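You operate a simulated robot arm through the tools that you are given. There is no shell and no other tool.

Carry out the task below with a simulated robot arm. There is one attempt and no reset: what you move stays moved.

## Task
Give the board marked red mix its two coats, in that order.
Fine: use nest C and stop 2 and leave the slider there; no streaks; leave the valves as set for the second coat; mix takes both valves; the other boards stay dry where they lie; leave the latch, inserts and screens as they are.

It is judged by the outcome, as a careful person would: the job done as asked, and still so three seconds after it is handed in. It fails if anything else is knocked over, pushed out of place, dropped, spilled or broken.

## Robot
A 6-joint arm with a two-finger gripper, fixed in place. Base frame: the origin is on the floor under the middle of its stand, x ahead of it, y to its left, z up; the work surface is at about z = 0.905. Lengths are in m, angles in degrees, forces in N, time in s.
It reaches about 1.572 m from its shoulder. Its first joint turns from -166.0 to 166.0 degrees. Payload 2.45 kg.
Tool frame: the origin (TCP) lies between the finger pads and is the grasp point; the fingertips stand 0.02 m ahead of it; z points along the fingers, y is the line along which they close. The gripper opens to 0.14 m; its body begins 0.168 m behind the TCP.
Orientation is told as [roll, pitch, yaw] about the base's x, y, z axes, in that order, counted from this pose: with the fingers straight down and closing along the base's y, the tool's x points along the base's -x, its y along +y and its z along -z.

## Interface
- The arm moves only by the tool send_rows. Its argument "motion" is one flat list of numbers, 7 for each row, row after row: the turn, a rotation vector about the tool's x, y, z in degrees, then the shift along the tool's x, y, z in m, then the opening, from 0 (shut) to 1 (fully open). In form: [rx, ry, rz, x, y, z, claw, rx, ry, rz, x, y, z, claw, ...]. A call has 1 to 20 rows; each row shifts and turns the commanded pose from where the row before left it, along the tool's axes as they then stand. Rows are played at 5 a second. More than 0.05 m and 8.6 degrees between two rows, or a gripper value outside its range, and nothing of the call is played. A pose out of reach is approached as far as the arm can. The call stops where the force on the tool passes 40 N (or 10 N more than at its start, if that is more) or the arm is blocked; 0.2 s more then pass. The fingers move at their own pace (about 0.045 m/s each) and stop on an object; they squeeze with about 43 N. The grip force told is the motor's: it shows also when the fingers shut on nothing. Time passes only in rows, and 0.2 s behind the last, so rows that do not move let the fingers close. It gives the time, the measured TCP pose, the force on the tool (base axes), the opening and the grip force at its end, in the units of the frame above (readings bear some noise), with the torque about the TCP (base axes, N m) and any sound that the robot's microphone picked up, and new pictures: "pictures" is both (left out), scene, wrist or none.
- Cameras (640 x 400 px; columns grow to the right, rows downward): "scene" is fixed at [0.0498, 0.498, 1.5504]; the picture's right is [-0.43, -0.90, 0.00], its down [-0.45, 0.21, -0.87] and it looks along [0.79, -0.37, -0.49] (base axes); focal length 358 px, centre (320, 200). "wrist" rides on the gripper at [0.078, 0.011, -0.209] in the tool frame; the picture's right is [-0.14, 0.99, 0.00], its down [-0.92, -0.13, -0.37] and it looks along [-0.37, -0.05, 0.93] (tool axes); focal length 280 px, centre (320, 200).
- locate(camera, pixels): for up to 12 pixels [column, row] of the newest picture of that camera ("zoom" is the newest enlarged one), the place [x, y, z] in the base frame of the surface seen there, good to about 0.002 m. It takes no simulated time.
- enlarge(camera, box): a new picture of the part [left, top, right, bottom] of that camera's present view, enlarged. It takes no simulated time.
- close_job(): hands the job in; it is judged then, once.

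Leave the gripper open and the arm clear of the work at the hand-in unless told otherwise.

The tools are called after "Call:" as a command line: name --argument value ..., lists and objects as JSON in quotes. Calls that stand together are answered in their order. send_rows: Moves the arm, as the interface text tells. Its arguments: {"type":"object","properties":{"motion":{"type":"array","items":{"type":"number"}},"pictures":{"type":"string","enum":["both","scene","wrist","none"]}},"required":["motion"]} The other tools are called the same way: locate (camera, pixels) gives the place of the surface under pixels of a picture; enlarge (camera, box) takes an enlarged picture of a part of a camera's view; close_job () hands the job in.

At the start:

```text
t: 0.0
eef_pos: [0.6877, 0.1854, 1.2758]
tcp_rot: [-0.1, 0.0, 0.0]
force: [0.6, 0.0, -0.1]
wrist_torque: [0.01, 0.03, -0.02]
finger_gap: 0.1398
grasp_force: 0.0
```

scene: 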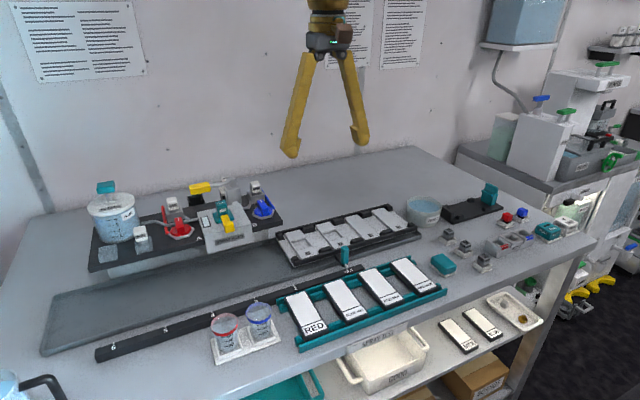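
wrist: 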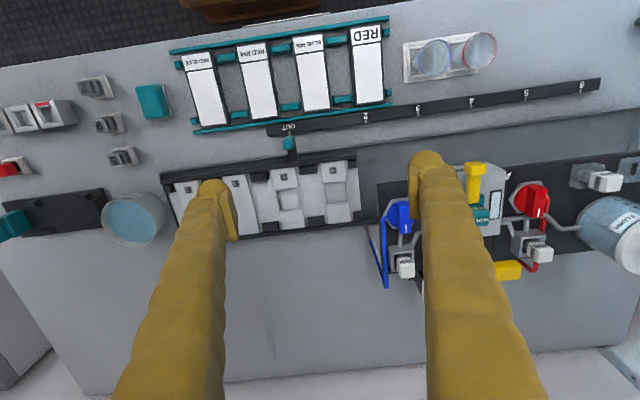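

I see two posters on the wall at the top of the scene view, a spray station, a nest tray and a rack of boards. I'll enlarge the posters and work areas before I move anything.

Call:
enlarge --camera "scene" --box '[0, 0, 150, 90]'

Call:
enlarge --camera "scene" --box '[340, 0, 440, 75]'

Call:
enlarge --camera "scene" --box '[70, 170, 300, 300]'

Call:
enlarge --camera "scene" --box '[260, 190, 460, 360]'

Call:
enlarge --camera "scene" --box '[400, 170, 600, 300]'

Call:
enlarge --camera "wrist" --box '[340, 130, 640, 300]'

Call:
enlarge --camera "wrist" --box '[150, 20, 400, 250]'

```text
4.27 times, centred on (75, 45) of scene
```

zoom: 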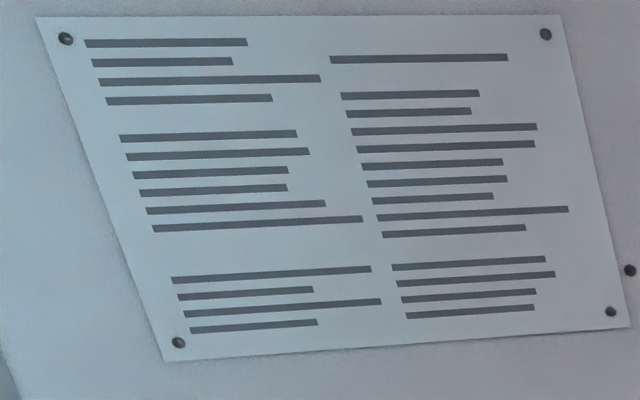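

```text
5.33 times, centred on (390, 38) of scene
```

zoom: 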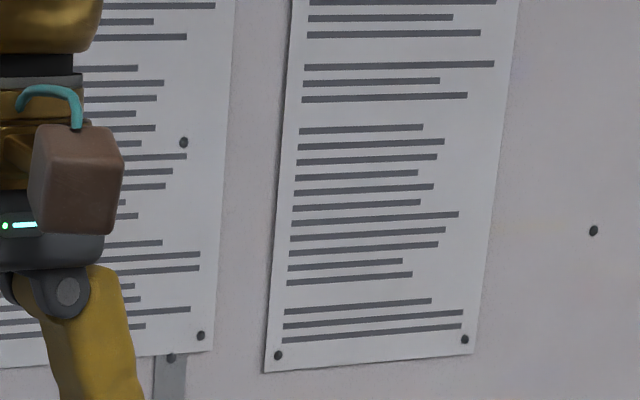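

```text
2.78 times, centred on (185, 235) of scene
```

zoom: 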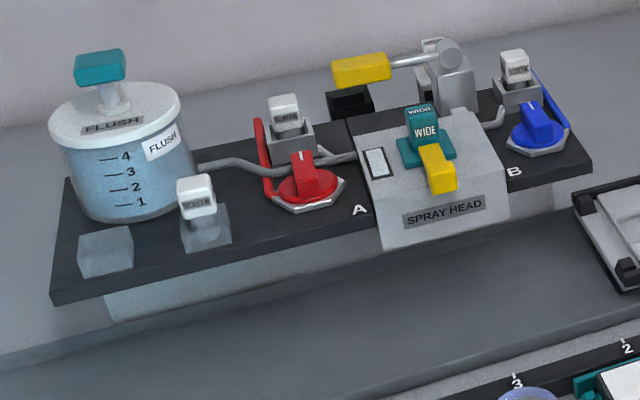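

```text
2.35 times, centred on (360, 275) of scene
```

zoom: 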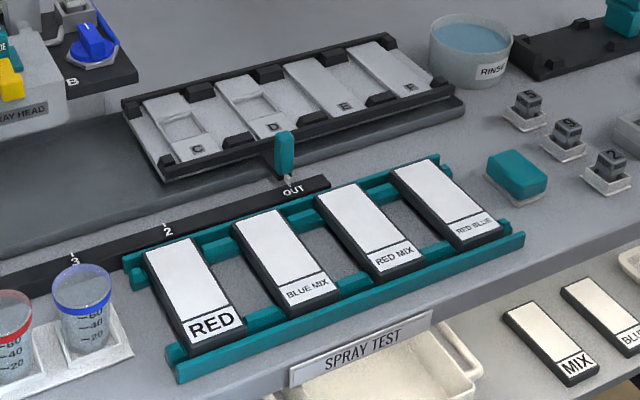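

```text
3.08 times, centred on (500, 235) of scene
```

zoom: 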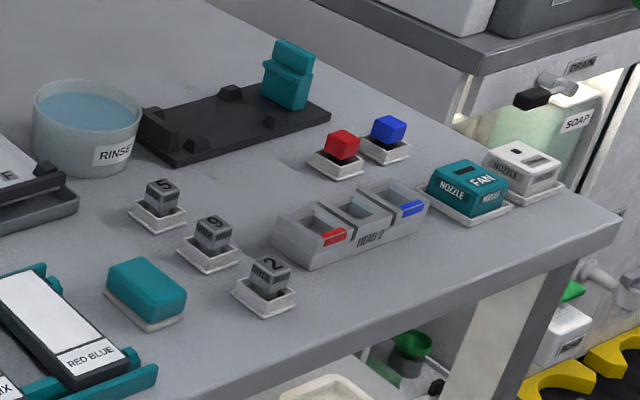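

```text
2.13 times, centred on (490, 215) of wrist
```

zoom: 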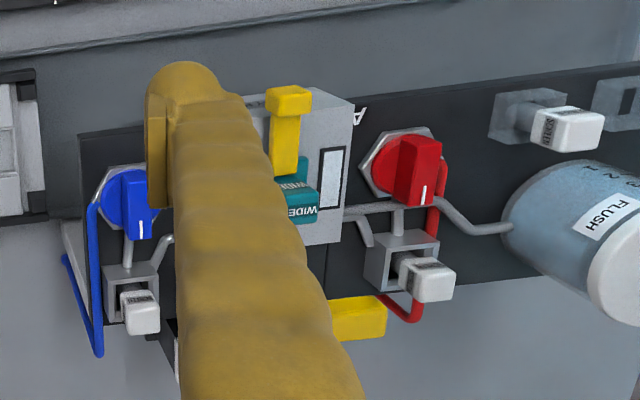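

```text
1.74 times, centred on (275, 135) of wrist
```

zoom: 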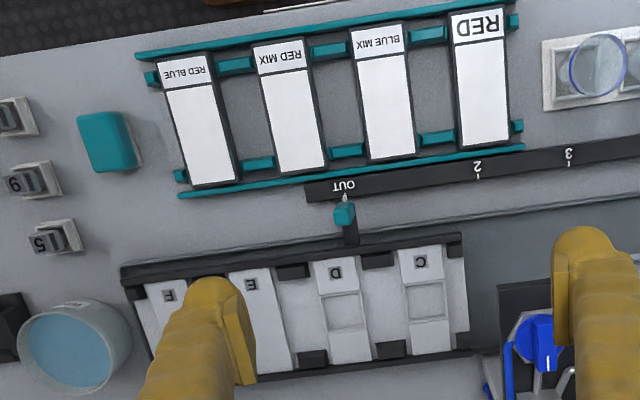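

The wall sheets are only unreadable bars. Next I'll look more closely at the spray head, valves, lever, nest tray and shelf to learn how the station works.

Call:
enlarge --camera "scene" --box '[185, 170, 285, 255]'

Call:
enlarge --camera "scene" --box '[130, 175, 210, 250]'

Call:
enlarge --camera "scene" --box '[260, 195, 420, 290]'

Call:
enlarge --camera "scene" --box '[330, 280, 560, 400]'

Call:
enlarge --camera "scene" --box '[80, 290, 300, 400]'

Call:
enlarge --camera "wrist" --box '[440, 140, 560, 290]'

Call:
enlarge --camera "scene" --box '[0, 10, 75, 75]'

```text
4.71 times, centred on (235, 212) of scene
```

zoom: 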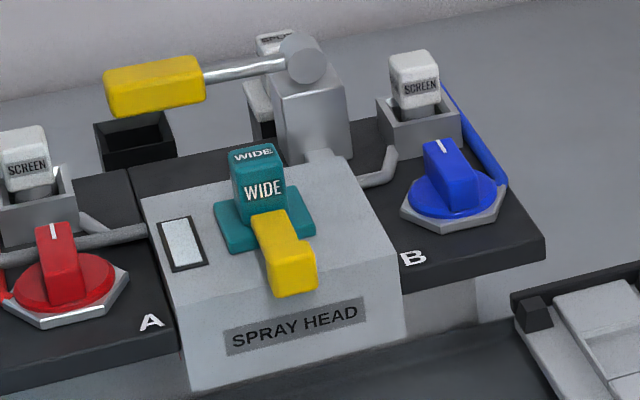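

```text
5.33 times, centred on (170, 212) of scene
```

zoom: 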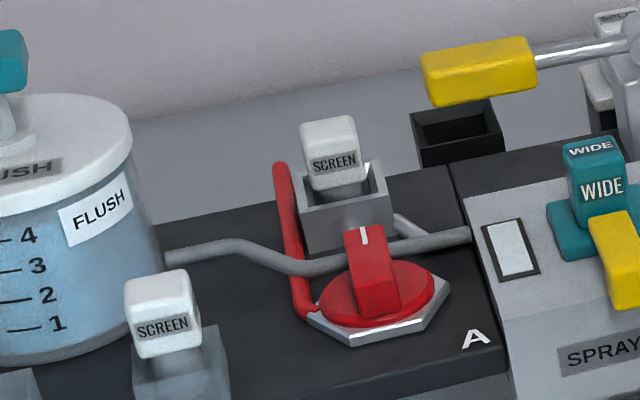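

```text
4.00 times, centred on (340, 242) of scene
```

zoom: 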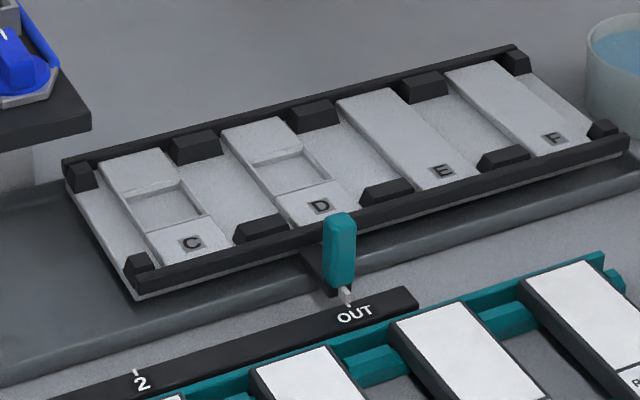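

```text
2.78 times, centred on (445, 340) of scene
```

zoom: 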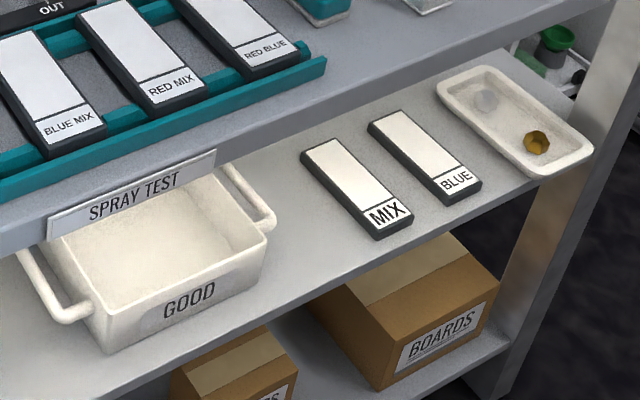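

```text
2.91 times, centred on (190, 345) of scene
```

zoom: 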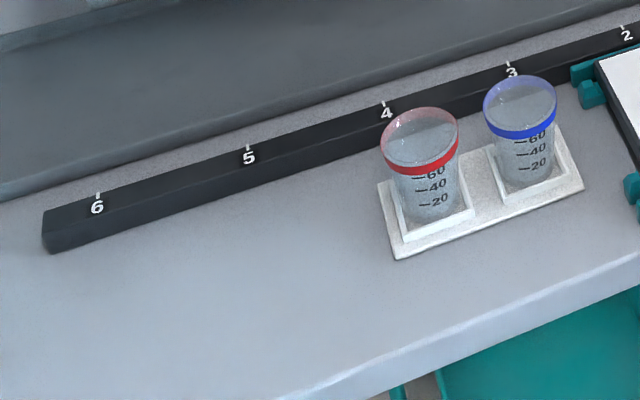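

```text
2.67 times, centred on (500, 215) of wrist
```

zoom: 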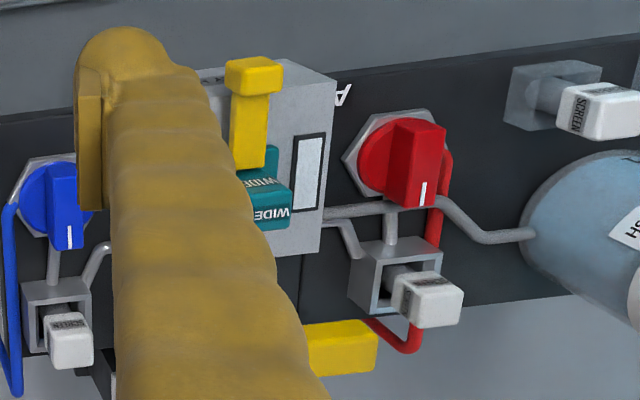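

```text
6.15 times, centred on (38, 42) of scene
```

zoom: 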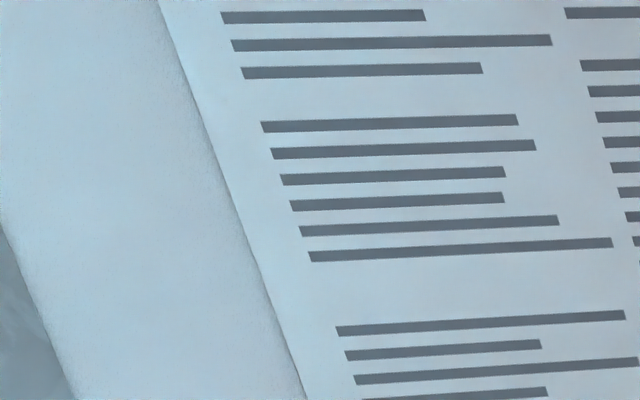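

I'll measure where the main parts are in the base frame: valves, spray head, lever, slider handle, stops, nests and the RED MIX board.

Call:
locate --camera "scene" --pixels '[[178, 226], [262, 205], [200, 187], [228, 226], [222, 205], [345, 256], [347, 271], [297, 287], [269, 297], [305, 255], [335, 245], [215, 195]]'

Call:
locate --camera "scene" --pixels '[[359, 270], [378, 267], [405, 299], [385, 307], [375, 285], [395, 300], [287, 230], [291, 255], [377, 207], [415, 229], [317, 269], [420, 242]]'

Call:
locate --camera "wrist" --pixels '[[289, 128], [291, 143], [365, 118], [417, 106], [471, 99], [526, 93], [581, 87], [252, 90], [254, 52], [340, 170], [288, 177], [337, 205]]'

Call:
locate --camera "wrist" --pixels '[[238, 45], [268, 42], [245, 118], [277, 115], [245, 183], [337, 173], [167, 185], [360, 160], [370, 235], [540, 200], [405, 218], [510, 271]]'

```text
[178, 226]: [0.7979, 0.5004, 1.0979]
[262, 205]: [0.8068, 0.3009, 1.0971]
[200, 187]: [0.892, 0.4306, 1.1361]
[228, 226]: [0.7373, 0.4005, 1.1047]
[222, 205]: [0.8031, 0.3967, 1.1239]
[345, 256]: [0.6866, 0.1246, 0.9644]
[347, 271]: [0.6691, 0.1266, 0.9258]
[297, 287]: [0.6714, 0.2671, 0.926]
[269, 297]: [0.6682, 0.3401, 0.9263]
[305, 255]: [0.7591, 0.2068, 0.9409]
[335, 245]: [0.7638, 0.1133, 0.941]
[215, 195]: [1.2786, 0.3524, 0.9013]
```

```text
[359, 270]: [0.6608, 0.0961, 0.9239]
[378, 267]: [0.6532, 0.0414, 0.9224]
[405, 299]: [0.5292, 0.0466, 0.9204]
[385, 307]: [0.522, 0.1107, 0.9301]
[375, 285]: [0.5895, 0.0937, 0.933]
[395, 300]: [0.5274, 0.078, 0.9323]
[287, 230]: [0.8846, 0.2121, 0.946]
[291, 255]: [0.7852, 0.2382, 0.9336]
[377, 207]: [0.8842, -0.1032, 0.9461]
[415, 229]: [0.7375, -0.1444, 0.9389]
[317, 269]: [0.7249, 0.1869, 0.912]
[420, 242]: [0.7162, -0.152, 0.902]
```

```text
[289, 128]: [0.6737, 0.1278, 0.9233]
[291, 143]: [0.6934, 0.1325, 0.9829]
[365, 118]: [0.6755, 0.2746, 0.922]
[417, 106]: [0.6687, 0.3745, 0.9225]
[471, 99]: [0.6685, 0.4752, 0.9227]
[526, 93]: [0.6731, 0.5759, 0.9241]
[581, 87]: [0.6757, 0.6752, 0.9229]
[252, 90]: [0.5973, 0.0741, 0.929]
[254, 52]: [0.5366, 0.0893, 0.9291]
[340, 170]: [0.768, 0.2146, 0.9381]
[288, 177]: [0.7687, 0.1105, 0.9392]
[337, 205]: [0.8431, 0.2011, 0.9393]
```

```text
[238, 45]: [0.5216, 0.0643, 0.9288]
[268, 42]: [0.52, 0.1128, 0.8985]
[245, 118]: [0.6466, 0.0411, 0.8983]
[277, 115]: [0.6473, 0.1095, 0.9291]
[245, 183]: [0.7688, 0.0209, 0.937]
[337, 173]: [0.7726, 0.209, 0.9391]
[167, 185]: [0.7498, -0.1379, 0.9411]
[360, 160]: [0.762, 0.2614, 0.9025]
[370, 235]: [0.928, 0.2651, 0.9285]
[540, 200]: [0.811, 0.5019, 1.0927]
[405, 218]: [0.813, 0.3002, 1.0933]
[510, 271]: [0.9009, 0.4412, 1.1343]
```

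The measurements are:
- Stops: OUT at y≈0.127, 2 at 0.272, 3 at 0.373, and so on.
- Nest C at about y 0.21.
- Valve A at (0.80, 0.50) and valve B at (0.81, 0.30).
- Lever handle at (0.89, 0.43, 1.136).

I'll move the open gripper left at a safe height so the wrist camera sees the spray head and valves between the fingers.

Call:
send_rows --motion '[0, 0, 0, 0, 0.04, -0.01, 1, 0, 0, 0, 0, 0.045, -0.01, 1, 0, 0, 0, 0, 0.045, -0.01, 1, 0, 0, 0, 0, 0.045, 0, 1, 0, 0, 0, 0, 0.04, 0, 1]'

```text
t: 1.2
eef_pos: [0.6896, 0.3996, 1.3057]
tcp_rot: [0.0, -0.1, 0.0]
force: [0.0, 0.1, 0.2]
wrist_torque: [0.04, -0.05, 0.01]
finger_gap: 0.14
grasp_force: 0.0
```

scene: 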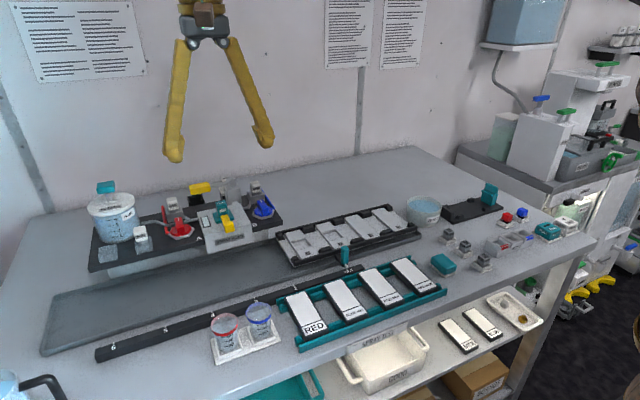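
wrist: 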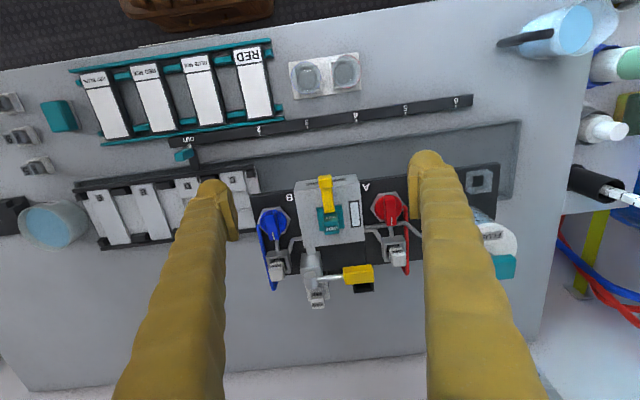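

The station now sits between the fingers in the wrist view. I'll enlarge that part and measure it.

Call:
enlarge --camera "wrist" --box '[240, 165, 420, 315]'

Call:
enlarge --camera "wrist" --box '[350, 180, 420, 280]'

Call:
enlarge --camera "wrist" --box '[245, 190, 315, 290]'

Call:
locate --camera "wrist" --pixels '[[325, 182], [329, 215], [330, 228], [300, 187], [358, 177], [365, 240], [305, 245], [272, 222], [388, 211], [357, 275], [310, 265], [331, 278]]'

```text
2.67 times, centred on (330, 240) of wrist
```

zoom: 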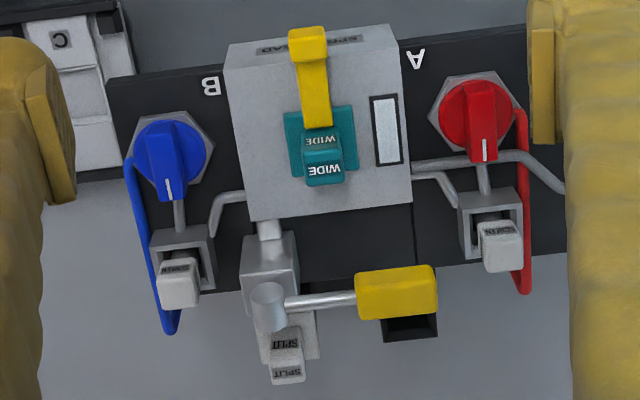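

```text
4.00 times, centred on (385, 230) of wrist
```

zoom: 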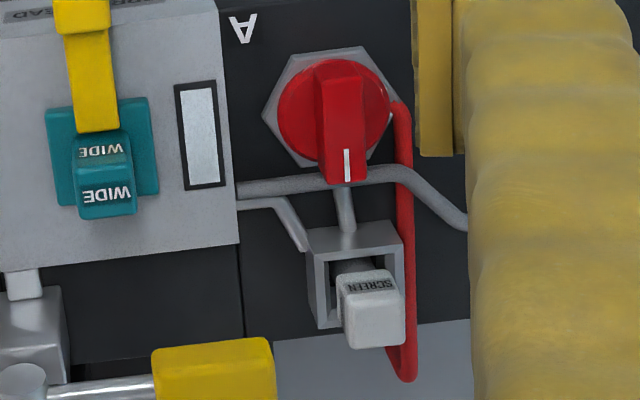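

```text
4.00 times, centred on (280, 240) of wrist
```

zoom: 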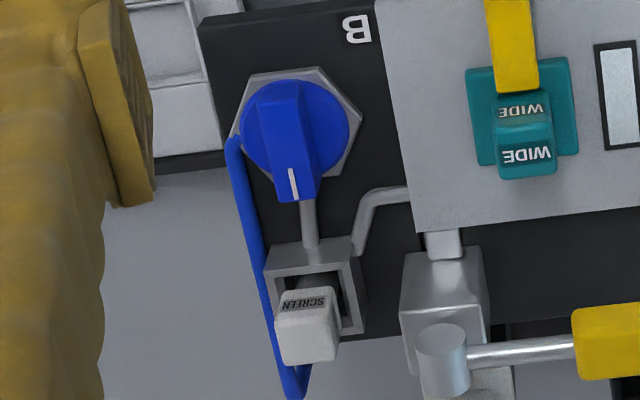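

```text
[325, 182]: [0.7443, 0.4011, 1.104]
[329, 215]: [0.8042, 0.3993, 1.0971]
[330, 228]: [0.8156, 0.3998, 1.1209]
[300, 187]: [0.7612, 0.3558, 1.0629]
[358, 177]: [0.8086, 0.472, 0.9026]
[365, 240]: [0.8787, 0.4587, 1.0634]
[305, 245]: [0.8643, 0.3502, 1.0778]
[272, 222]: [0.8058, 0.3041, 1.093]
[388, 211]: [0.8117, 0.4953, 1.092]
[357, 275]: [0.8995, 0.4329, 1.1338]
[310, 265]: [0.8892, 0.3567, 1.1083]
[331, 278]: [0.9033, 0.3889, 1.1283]
```

The hoses feed each valve from the side. A stub on the +x side of each valve leads to its screen and then to the head, and the small window on the head looks like a sight glass, now pale. I'll tilt the gripper to look at the station from the front and under the head.

Call:
send_rows --motion '[0, 0, 0, 0.037, 0, 0.0, 1, 0, 0, 0, 0.037, 0, 0.02, 1, 0, 0, 0, 0.037, 0, 0.03, 1, 0, -8, 0, 0, 0, 0.03, 1, 0, -8, 0, 0, 0, 0, 1, 0, -8, 0, 0, 0, 0, 1, 0, -8, 0, 0, 0, 0, 1, 0, -8, 0, 0, 0, 0, 1]'

```text
t: 3.0
eef_pos: [0.577, 0.4007, 1.225]
tcp_rot: [0.1, -40.1, 0.0]
force: [0.7, -0.3, 0.6]
wrist_torque: [0.02, -0.02, 0.02]
finger_gap: 0.14
grasp_force: 0.0
```

scene: 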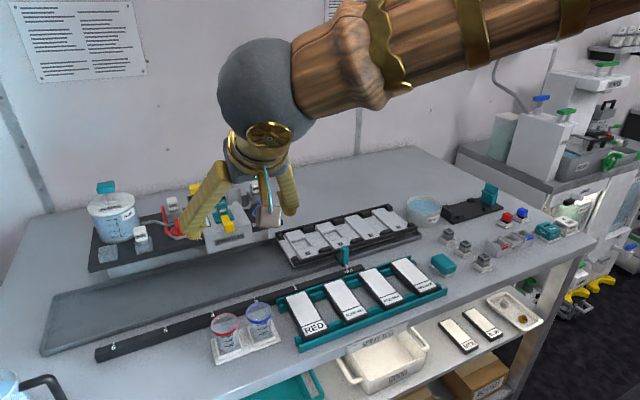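
wrist: 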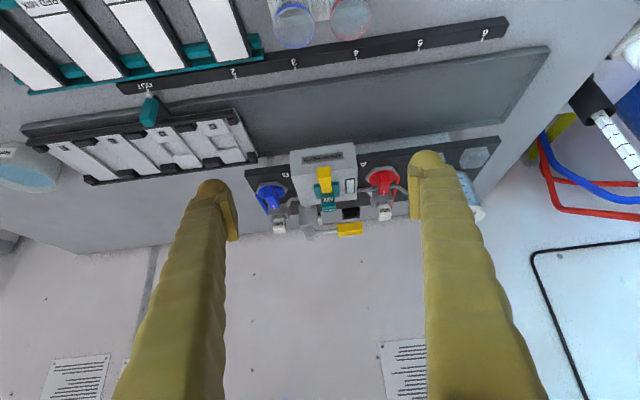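

The wrist camera now looks toward the station front (upside down). I'll enlarge that area.

Call:
enlarge --camera "wrist" --box '[240, 130, 420, 245]'

Call:
enlarge --camera "wrist" --box '[20, 60, 270, 200]'

Call:
enlarge --camera "wrist" --box '[340, 330, 460, 400]'

```text
3.48 times, centred on (330, 188) of wrist
```

zoom: 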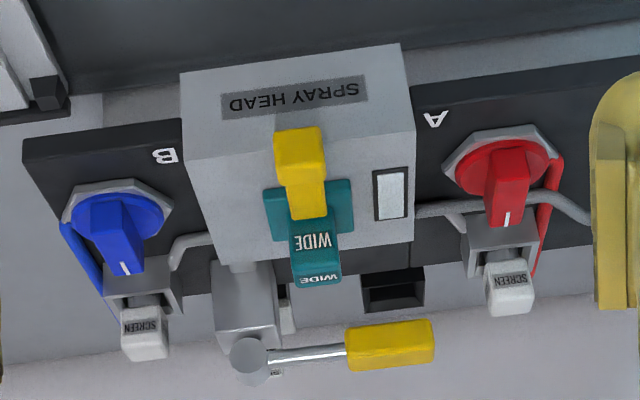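

```text
2.56 times, centred on (145, 130) of wrist
```

zoom: 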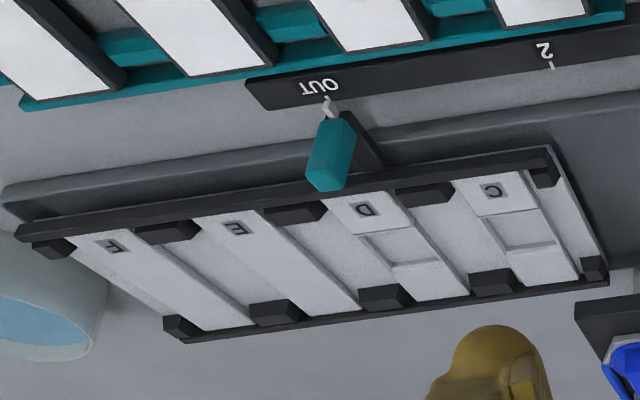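

```text
5.33 times, centred on (400, 365) of wrist
```

zoom: 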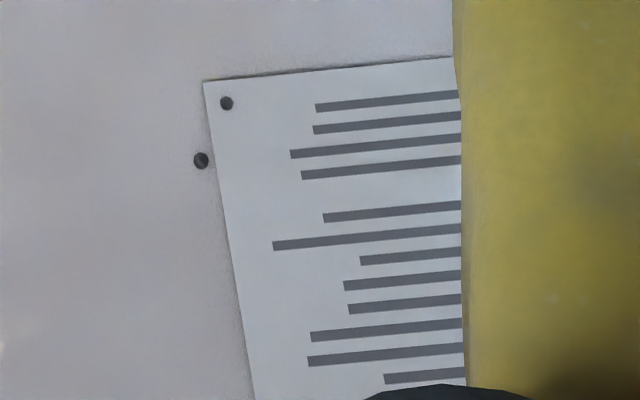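

I'll re-enlarge the tray and take precise edge positions for nest C, its corner blocks and the slider handle.

Call:
enlarge --camera "wrist" --box '[120, 80, 270, 180]'

```text
4.00 times, centred on (195, 130) of wrist
```

zoom: 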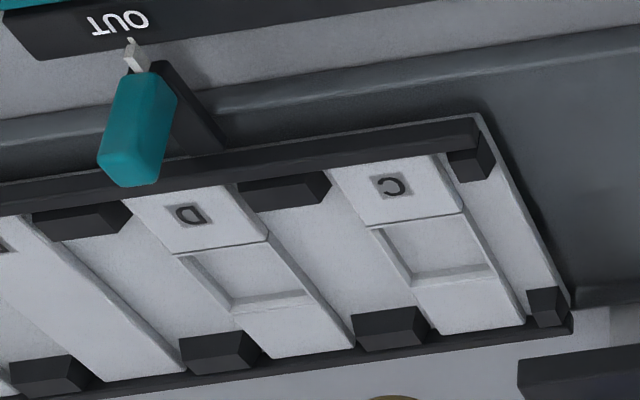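

Call:
locate --camera "zoom" --pixels '[[340, 178], [430, 165], [440, 328], [515, 315], [370, 230], [455, 215], [320, 180], [455, 165], [425, 325], [535, 305], [300, 215], [430, 245]]'

Call:
locate --camera "zoom" --pixels '[[145, 80], [130, 180], [160, 120], [135, 65], [130, 40], [200, 140], [475, 120], [560, 330], [400, 135], [390, 187], [190, 215], [470, 160]]'

Call:
locate --camera "wrist" --pixels '[[234, 74], [294, 66], [355, 56], [420, 46], [484, 36], [148, 92], [200, 64], [143, 93], [30, 85], [170, 75], [100, 80], [230, 68]]'

```text
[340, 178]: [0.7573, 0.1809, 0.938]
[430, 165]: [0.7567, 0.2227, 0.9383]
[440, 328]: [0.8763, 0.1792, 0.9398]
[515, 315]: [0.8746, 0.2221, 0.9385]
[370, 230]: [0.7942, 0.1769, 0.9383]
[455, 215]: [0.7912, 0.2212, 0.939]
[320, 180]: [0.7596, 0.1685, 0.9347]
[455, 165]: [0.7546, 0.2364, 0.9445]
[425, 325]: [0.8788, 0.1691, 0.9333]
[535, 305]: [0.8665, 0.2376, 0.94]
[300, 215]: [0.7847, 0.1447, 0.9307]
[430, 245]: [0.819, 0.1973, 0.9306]
```

```text
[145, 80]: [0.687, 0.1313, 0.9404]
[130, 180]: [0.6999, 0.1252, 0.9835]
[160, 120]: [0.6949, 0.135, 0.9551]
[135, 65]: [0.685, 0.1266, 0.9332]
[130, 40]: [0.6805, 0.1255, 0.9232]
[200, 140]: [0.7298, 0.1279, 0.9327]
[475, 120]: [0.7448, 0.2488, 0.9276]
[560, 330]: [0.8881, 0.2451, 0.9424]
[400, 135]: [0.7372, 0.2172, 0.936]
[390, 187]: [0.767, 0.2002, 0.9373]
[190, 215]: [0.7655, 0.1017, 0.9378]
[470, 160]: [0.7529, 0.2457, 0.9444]
```

```text
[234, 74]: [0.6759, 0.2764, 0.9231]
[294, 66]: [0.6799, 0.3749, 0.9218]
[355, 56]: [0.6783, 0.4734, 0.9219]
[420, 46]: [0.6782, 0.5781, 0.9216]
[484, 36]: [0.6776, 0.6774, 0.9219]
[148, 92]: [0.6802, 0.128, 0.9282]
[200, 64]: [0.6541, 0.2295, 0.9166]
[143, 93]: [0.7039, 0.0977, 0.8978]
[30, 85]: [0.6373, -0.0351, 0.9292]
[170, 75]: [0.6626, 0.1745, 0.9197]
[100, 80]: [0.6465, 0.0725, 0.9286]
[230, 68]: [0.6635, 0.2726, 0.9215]
```

Nest C's centre is at about y 0.2015, z 0.939. The stop ticks are at OUT 0.126 and 2 at 0.276, so stop 2 puts nest C near y 0.35 under the head. I'll turn the tool upright again and go look at the RED MIX board from above.

Call:
send_rows --motion '[0, 8, 0, 0, 0, 0, 1, 0, 8, 0, 0, 0, 0, 1, 0, 8, 0, 0, 0, 0, 1, 0, 8, 0, 0, 0, 0, 1, 0, 8, 0, 0, 0, 0, 1, 0, 0, 0, 0, -0.046, 0, 1, 0, 0, 0, 0, -0.046, 0, 1, 0, 0, 0, 0, -0.046, 0, 1, 0, 0, 0, 0, -0.046, 0, 1, 0, 0, 0, 0, -0.046, 0, 1, 0, 0, 0, 0, -0.046, 0, 1, 0, 0, 0, 0, -0.046, 0.04, 1, 0, 0, 0, 0, 0, 0.045, 1]'

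```text
refused: row 12 steps farther than a row can; nothing moved
```

Row 12 was over the step limit and nothing moved. I'll send the same motion split into smaller steps.

Call:
send_rows --motion '[0, 8, 0, 0, 0, 0, 1, 0, 8, 0, 0, 0, 0, 1, 0, 8, 0, 0, 0, 0, 1, 0, 8, 0, 0, 0, 0, 1, 0, 8, 0, 0, 0, 0, 1, 0, 0, 0, 0, -0.046, 0, 1, 0, 0, 0, 0, -0.046, 0, 1, 0, 0, 0, 0, -0.046, 0, 1, 0, 0, 0, 0, -0.046, 0, 1, 0, 0, 0, 0, -0.046, 0, 1, 0, 0, 0, 0, -0.046, 0, 1, 0, 0, 0, 0, -0.046, 0, 1, 0, 0, 0, 0, 0, 0.045, 1, 0, 0, 0, 0, 0, 0.045, 1]'

```text
t: 6.0
eef_pos: [0.5773, 0.0767, 1.1347]
tcp_rot: [0.0, 0.0, 0.0]
force: [0.0, -0.6, 0.7]
wrist_torque: [-0.03, -0.02, 0.01]
finger_gap: 0.14
grasp_force: 0.1
```

scene: 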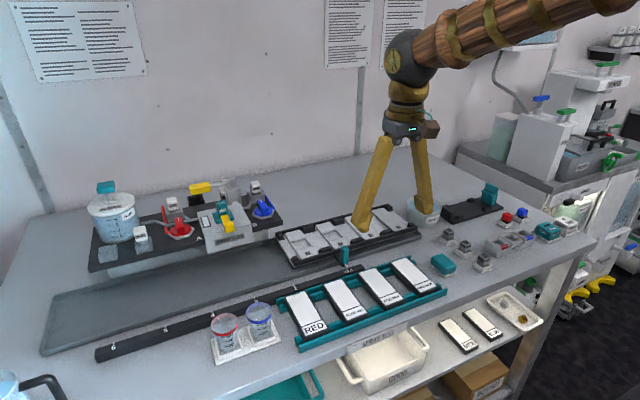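
wrist: 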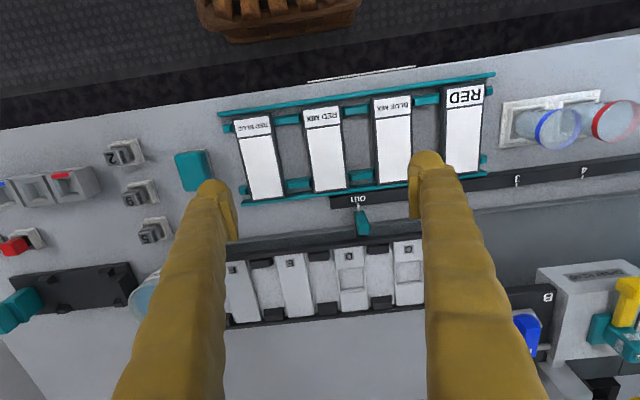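

The RED MIX board is at about (325, 150) in the wrist view, third from the right. I'll enlarge it and measure its corners.

Call:
enlarge --camera "wrist" --box '[255, 85, 415, 210]'

```text
3.20 times, centred on (335, 148) of wrist
```

zoom: 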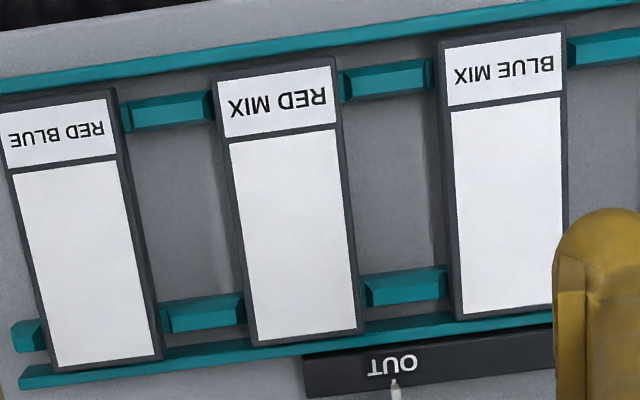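

Call:
locate --camera "zoom" --pixels '[[214, 75], [333, 58], [252, 341], [360, 331], [275, 95], [300, 240], [375, 85], [200, 110], [400, 288], [210, 310], [400, 180], [180, 200]]'

Call:
locate --camera "zoom" --pixels '[[238, 210], [344, 180], [350, 210], [347, 200], [228, 180], [216, 180], [290, 345], [300, 352], [270, 68], [380, 70], [400, 310], [290, 365]]'

```text
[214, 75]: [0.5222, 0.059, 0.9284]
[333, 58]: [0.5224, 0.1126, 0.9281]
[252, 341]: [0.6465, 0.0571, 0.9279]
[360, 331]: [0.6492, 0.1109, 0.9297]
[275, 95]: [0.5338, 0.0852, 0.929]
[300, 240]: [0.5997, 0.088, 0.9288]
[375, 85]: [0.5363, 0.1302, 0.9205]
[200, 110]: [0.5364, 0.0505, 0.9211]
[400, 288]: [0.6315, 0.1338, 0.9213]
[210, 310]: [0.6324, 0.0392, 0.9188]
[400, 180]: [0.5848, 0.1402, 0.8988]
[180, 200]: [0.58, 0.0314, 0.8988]
```

```text
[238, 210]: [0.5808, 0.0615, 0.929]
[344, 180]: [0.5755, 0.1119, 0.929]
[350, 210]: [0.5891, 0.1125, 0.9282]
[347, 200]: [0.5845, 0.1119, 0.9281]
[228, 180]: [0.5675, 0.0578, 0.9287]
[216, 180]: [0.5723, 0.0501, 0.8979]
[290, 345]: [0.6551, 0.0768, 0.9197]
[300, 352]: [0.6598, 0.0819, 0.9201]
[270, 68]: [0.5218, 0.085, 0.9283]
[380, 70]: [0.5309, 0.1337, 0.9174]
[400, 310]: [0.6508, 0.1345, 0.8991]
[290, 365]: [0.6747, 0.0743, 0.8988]
```

The RED MIX board is centred at (0.585, 0.0855), 0.054 m wide and 0.128 m long, with its top at z 0.929 and about 0.046 m free on each side. I'll check how thick the fingertips are before planning the grip.

Call:
enlarge --camera "wrist" --box '[180, 130, 470, 300]'

Call:
enlarge --camera "scene" --box '[340, 90, 460, 240]'

Call:
locate --camera "wrist" --pixels '[[238, 235], [215, 185], [200, 195], [227, 190], [205, 215], [412, 200], [427, 155], [445, 170], [420, 165]]'

```text
2.21 times, centred on (325, 215) of wrist
```

zoom: 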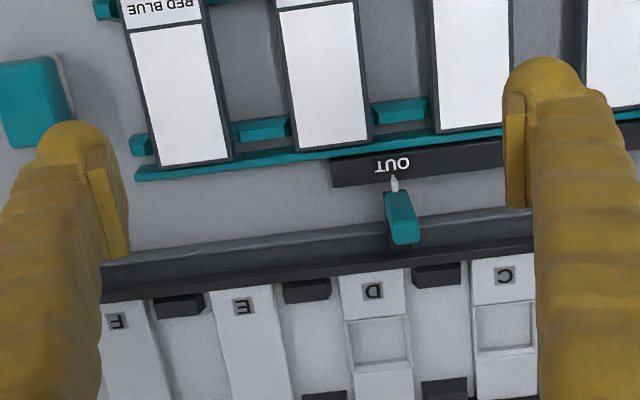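

```text
2.67 times, centred on (400, 165) of scene
```

zoom: 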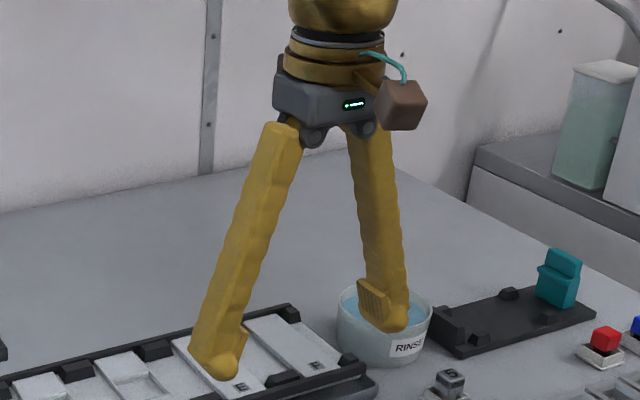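

```text
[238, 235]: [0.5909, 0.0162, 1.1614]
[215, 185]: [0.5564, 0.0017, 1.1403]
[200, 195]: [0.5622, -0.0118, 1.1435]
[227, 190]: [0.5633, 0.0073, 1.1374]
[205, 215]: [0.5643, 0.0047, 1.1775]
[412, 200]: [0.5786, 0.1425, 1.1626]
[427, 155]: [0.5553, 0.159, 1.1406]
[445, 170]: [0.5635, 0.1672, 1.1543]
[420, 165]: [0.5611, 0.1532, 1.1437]
```

The fingertips are about 0.025 m thick, so they fit between the boards if the gripper is part open. First I'll look at nest C from directly above to get exact placing coordinates.

Call:
send_rows --motion '[0, 0, 0, -0.04, 0.02, 0, 1, 0, 0, 0, -0.04, 0.02, 0, 1, 0, 0, 0, -0.04, 0.02, 0, 1, 0, 0, 0, -0.04, 0.02, 0, 1, 0, 0, 0, -0.03, 0.02, 0, 1, 0, 0, 0, -0.02, 0.02, 0, 1]' --pictures "wrist"

```text
t: 7.4
eef_pos: [0.788, 0.1974, 1.1359]
tcp_rot: [-0.1, 0.1, 0.0]
force: [-0.4, 0.4, 0.8]
wrist_torque: [0.0, 0.0, 0.01]
finger_gap: 0.1402
grasp_force: 0.0
```

wrist: 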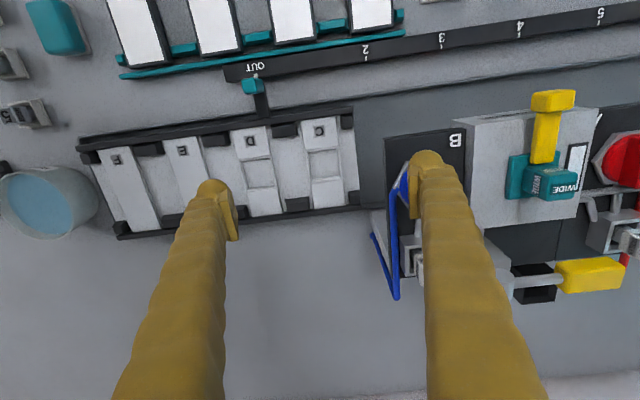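

Call:
enlarge --camera "wrist" --box '[220, 95, 370, 225]'

```text
3.08 times, centred on (295, 160) of wrist
```

zoom: 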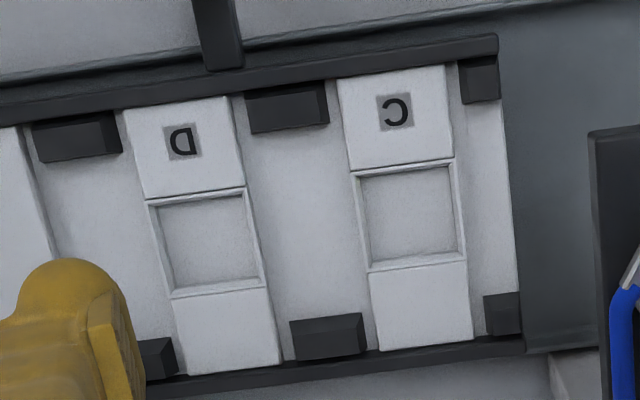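

Call:
locate --camera "zoom" --pixels '[[340, 85], [443, 70], [383, 345], [472, 336], [330, 85], [330, 120], [462, 65], [462, 98], [362, 320], [487, 300], [395, 65], [395, 50]]'

Call:
locate --camera "zoom" --pixels '[[430, 350], [430, 358], [290, 325], [360, 352], [487, 330], [520, 335], [497, 50], [500, 100], [490, 200], [300, 200], [330, 100], [410, 215]]'

```text
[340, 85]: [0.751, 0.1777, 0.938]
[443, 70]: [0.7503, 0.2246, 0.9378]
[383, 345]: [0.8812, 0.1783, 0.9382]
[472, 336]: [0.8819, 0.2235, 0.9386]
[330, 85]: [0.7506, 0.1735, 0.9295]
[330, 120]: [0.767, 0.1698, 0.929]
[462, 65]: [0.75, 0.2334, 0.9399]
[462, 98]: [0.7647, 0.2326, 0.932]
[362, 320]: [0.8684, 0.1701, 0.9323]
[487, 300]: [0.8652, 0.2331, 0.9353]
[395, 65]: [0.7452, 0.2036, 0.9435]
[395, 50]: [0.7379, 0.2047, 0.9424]
```

```text
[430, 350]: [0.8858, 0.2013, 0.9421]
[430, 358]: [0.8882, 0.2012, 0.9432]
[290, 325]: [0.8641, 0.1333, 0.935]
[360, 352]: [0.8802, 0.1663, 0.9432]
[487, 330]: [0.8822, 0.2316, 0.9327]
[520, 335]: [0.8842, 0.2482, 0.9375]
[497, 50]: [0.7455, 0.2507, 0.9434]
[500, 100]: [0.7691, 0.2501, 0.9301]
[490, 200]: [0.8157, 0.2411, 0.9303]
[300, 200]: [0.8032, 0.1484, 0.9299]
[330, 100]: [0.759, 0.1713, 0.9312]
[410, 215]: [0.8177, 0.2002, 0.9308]
```

Nest C's recess runs x 0.749–0.884 and y 0.170–0.2325 with its floor at z 0.938, so the board's target centre is (0.8165, 0.2013).

With no board near the head, I'll find out whether the valves, both pointing to +x, are open or shut. I'll do one test press of the yellow lever with the slider OUT. First I raise, close the fingers and move above the yellow handle at about (0.897, 0.43).

Call:
send_rows --motion '[0, 0, 0, 0, 0, -0.045, 1, 0, 0, 0, 0, 0, -0.045, 0.8, 0, 0, 0, 0, 0, -0.03, 0.6, 0, 0, 0, -0.02, 0.045, 0, 0.3, 0, 0, 0, -0.02, 0.045, 0, 0, 0, 0, 0, -0.02, 0.045, 0, 0, 0, 0, 0, -0.02, 0.045, 0, 0, 0, 0, 0, -0.02, 0.045, 0, 0, 0, 0, 0, -0.009, 0.01, 0, 0, 0, 0, 0, 0, 0, 0, 0, 0, 0, 0, 0, 0, 0, 0, 0]'

```text
refused: motion must hold 7 numbers for each row
```

The list was not a multiple of 7 and nothing moved. I'll resend it correctly.

Call:
send_rows --motion '[0, 0, 0, 0, 0, -0.045, 1, 0, 0, 0, 0, 0, -0.045, 0.8, 0, 0, 0, 0, 0, -0.03, 0.6, 0, 0, 0, -0.02, 0.045, 0, 0.3, 0, 0, 0, -0.02, 0.045, 0, 0, 0, 0, 0, -0.02, 0.045, 0, 0, 0, 0, 0, -0.02, 0.045, 0, 0, 0, 0, 0, -0.02, 0.045, 0, 0, 0, 0, 0, -0.009, 0.01, 0, 0, 0, 0, 0, 0, 0, 0, 0]'

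```text
t: 9.6
eef_pos: [0.8968, 0.4328, 1.2547]
tcp_rot: [-0.1, 0.0, 0.0]
force: [0.0, 1.0, -0.1]
wrist_torque: [-0.01, 0.04, 0.01]
finger_gap: 0.0001
grasp_force: 26.5
```

scene: 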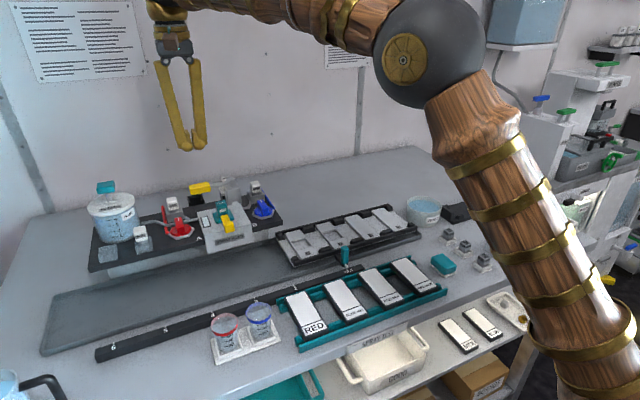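
wrist: 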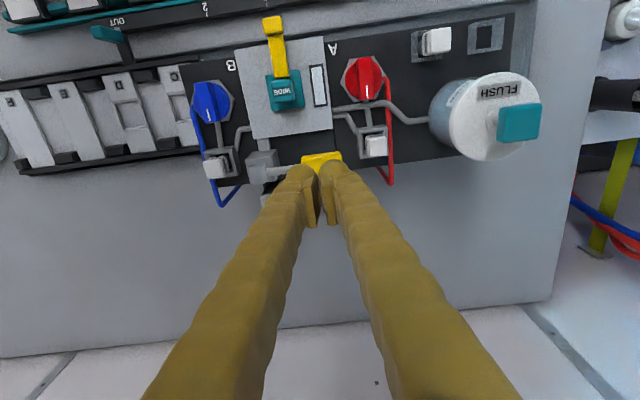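

The closed fingers are right above the yellow handle (322, 158). I'll descend to just above it, then press down in small steps while watching force, sound and the sight glass.

Call:
send_rows --motion '[0, 0, 0, 0, 0, 0.03, 0, 0, 0, 0, 0, 0, 0.03, 0, 0, 0, 0, 0, 0, 0.025, 0, 0, 0, 0, 0, 0, 0.005, 0, 0, 0, 0, 0, 0, 0.005, 0, 0, 0, 0, 0, 0, 0.005, 0]'

```text
t: 11.0
eef_pos: [0.8971, 0.4326, 1.1561]
tcp_rot: [0.0, 0.0, -0.1]
force: [-0.2, 0.6, 0.9]
wrist_torque: [0.03, -0.04, -0.01]
finger_gap: 0.0002
grasp_force: 29.6
```

scene: 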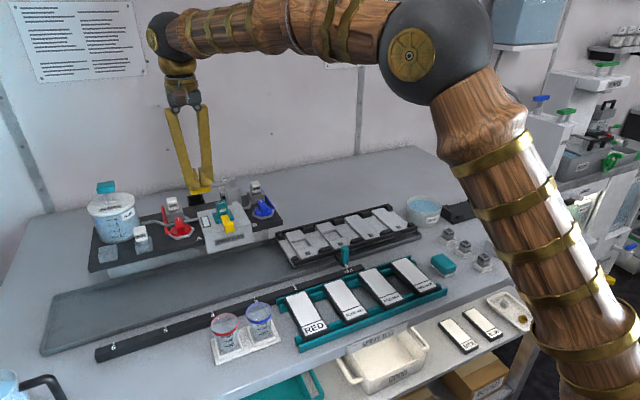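
wrist: 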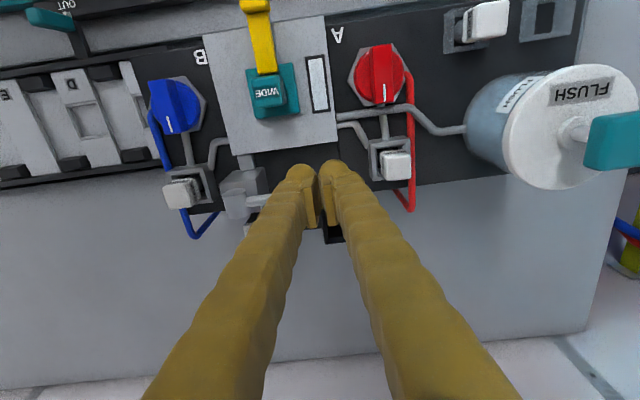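

The tips are at z≈1.136, just touching, with no force yet. I'll press on in 5 mm steps.

Call:
send_rows --motion '[0, 0, 0, 0, 0, 0.005, 0, 0, 0, 0, 0, 0, 0.005, 0, 0, 0, 0, 0, 0, 0.005, 0, 0, 0, 0, 0, 0, 0.005, 0]'

```text
t: 12.0
eef_pos: [0.8977, 0.4321, 1.1341]
tcp_rot: [0.0, 0.0, 0.0]
force: [0.1, 0.7, 2.7]
wrist_torque: [-0.07, -0.01, -0.03]
finger_gap: 0.0
grasp_force: 29.4
```

scene: 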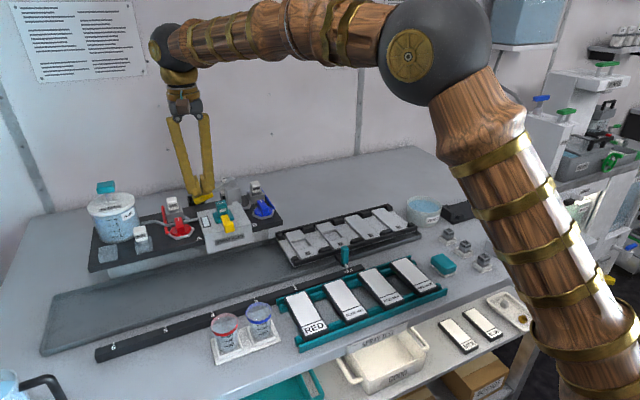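
wrist: 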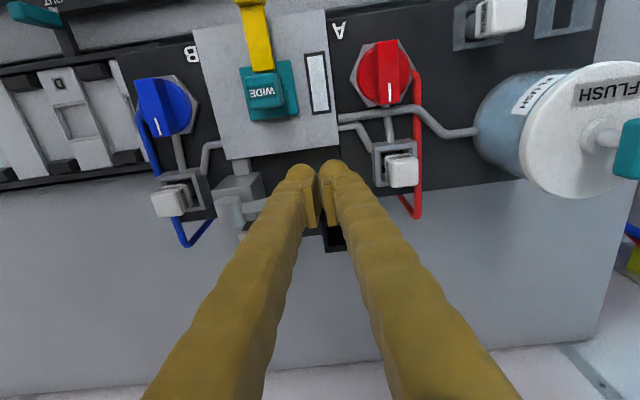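

There is 2.7 N of spring resistance and the lever is moving. I'll keep pressing in small steps to find the end of travel.

Call:
send_rows --motion '[0, 0, 0, 0, 0, 0.005, 0, 0, 0, 0, 0, 0, 0.005, 0, 0, 0, 0, 0, 0, 0.005, 0, 0, 0, 0, 0, 0, 0.005, 0]'

```text
t: 12.8
eef_pos: [0.8961, 0.4342, 1.1273]
tcp_rot: [0.2, -0.4, 0.0]
force: [-2.3, 2.5, 10.6]
wrist_torque: [-0.11, 0.0, 0.04]
finger_gap: 0.0
grasp_force: 29.8
stopped in row 4: the force on the tool passed its limit at 47 N (the readings are from after the stop); the commanded pose is now the measured one
```

scene: 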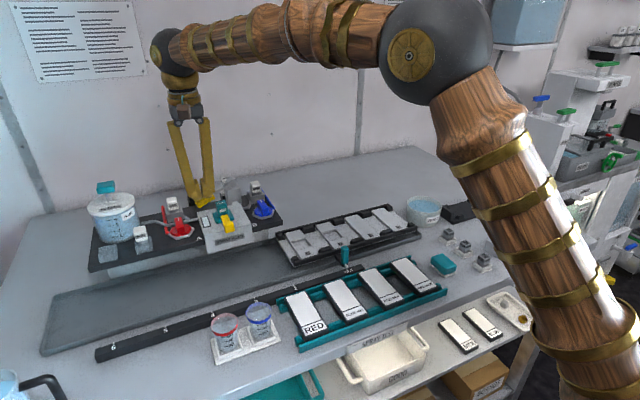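
wrist: 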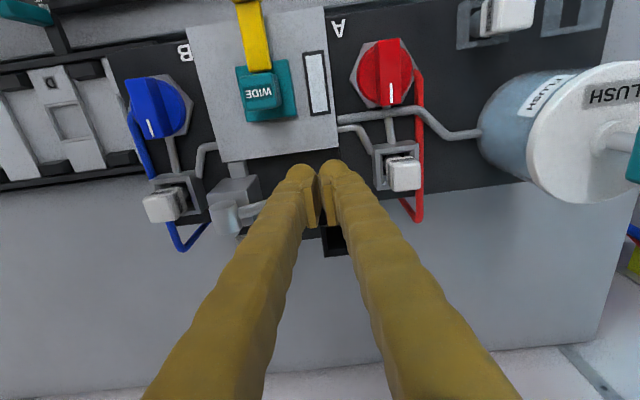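

The press hit a hard stop with the tips at z≈1.107, there was no sound, and the sight glass stayed pale. I'll hold briefly, then lift off and check the lever, glass and trough.

Call:
send_rows --motion '[0, 0, 0, 0, 0, 0, 0, 0, 0, 0, 0, 0, 0, 0, 0, 0, 0, 0, 0, -0.01, 0, 0, 0, 0, 0, 0, -0.02, 0, 0, 0, 0, 0, 0, -0.04, 0, 0, 0, 0, 0, 0, -0.04, 0]'

Call:
enlarge --camera "scene" --box '[70, 170, 300, 300]'

Call:
enlarge --camera "wrist" --box '[170, 0, 420, 200]'

```text
t: 14.2
eef_pos: [0.8969, 0.4313, 1.2337]
tcp_rot: [0.1, -0.2, -0.1]
force: [-0.4, -0.4, -0.4]
wrist_torque: [-0.02, 0.04, 0.0]
finger_gap: 0.0
grasp_force: 29.0
```

scene: 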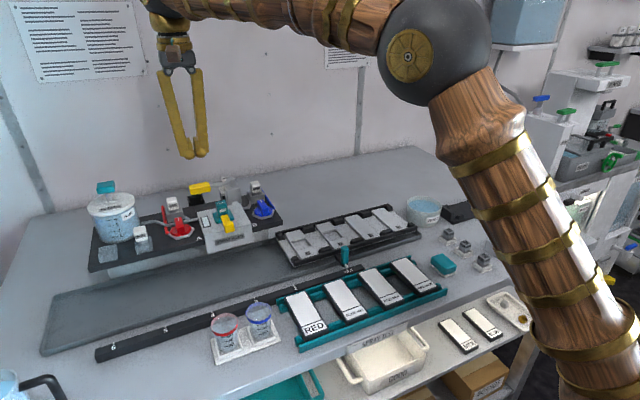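
wrist: 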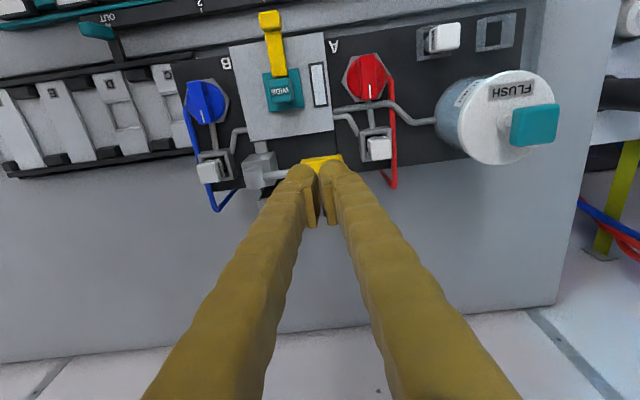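

```text
2.78 times, centred on (185, 235) of scene
```

zoom: 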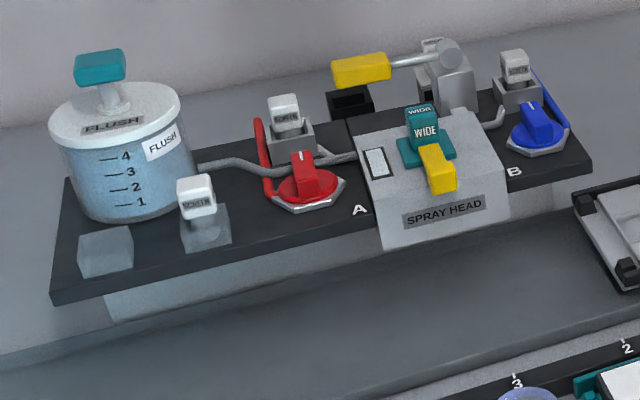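

```text
2.00 times, centred on (295, 100) of wrist
```

zoom: 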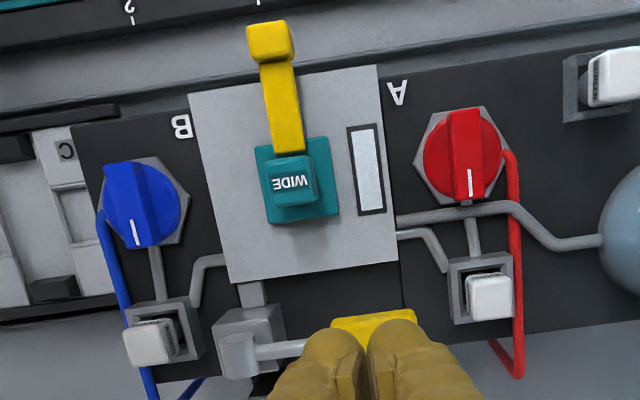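

The lever sprang back, and neither the glass nor the trough shows any paint, so both valves at +x appear shut. I'll measure the red valve's bar precisely before turning it.

Call:
locate --camera "zoom" --pixels '[[465, 115], [470, 190], [445, 150], [487, 150], [465, 155], [430, 175], [440, 120], [505, 165], [470, 235], [430, 200], [125, 190], [135, 235]]'

Call:
enlarge --camera "wrist" --box '[330, 45, 410, 110]'

```text
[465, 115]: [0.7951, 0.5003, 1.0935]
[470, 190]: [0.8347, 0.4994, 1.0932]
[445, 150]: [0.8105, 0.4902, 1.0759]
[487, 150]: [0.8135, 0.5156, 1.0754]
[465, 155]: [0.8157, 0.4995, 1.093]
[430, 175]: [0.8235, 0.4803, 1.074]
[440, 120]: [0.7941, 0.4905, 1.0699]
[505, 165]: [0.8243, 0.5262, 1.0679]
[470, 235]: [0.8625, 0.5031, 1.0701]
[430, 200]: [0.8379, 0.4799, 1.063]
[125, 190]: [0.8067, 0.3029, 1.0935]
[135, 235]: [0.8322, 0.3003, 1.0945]
```

```text
6.15 times, centred on (370, 78) of wrist
```

zoom: 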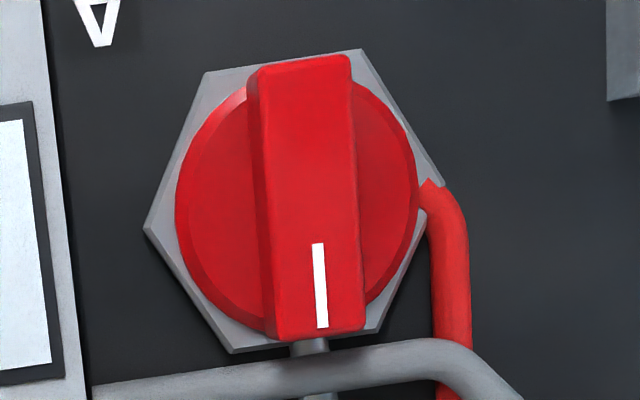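

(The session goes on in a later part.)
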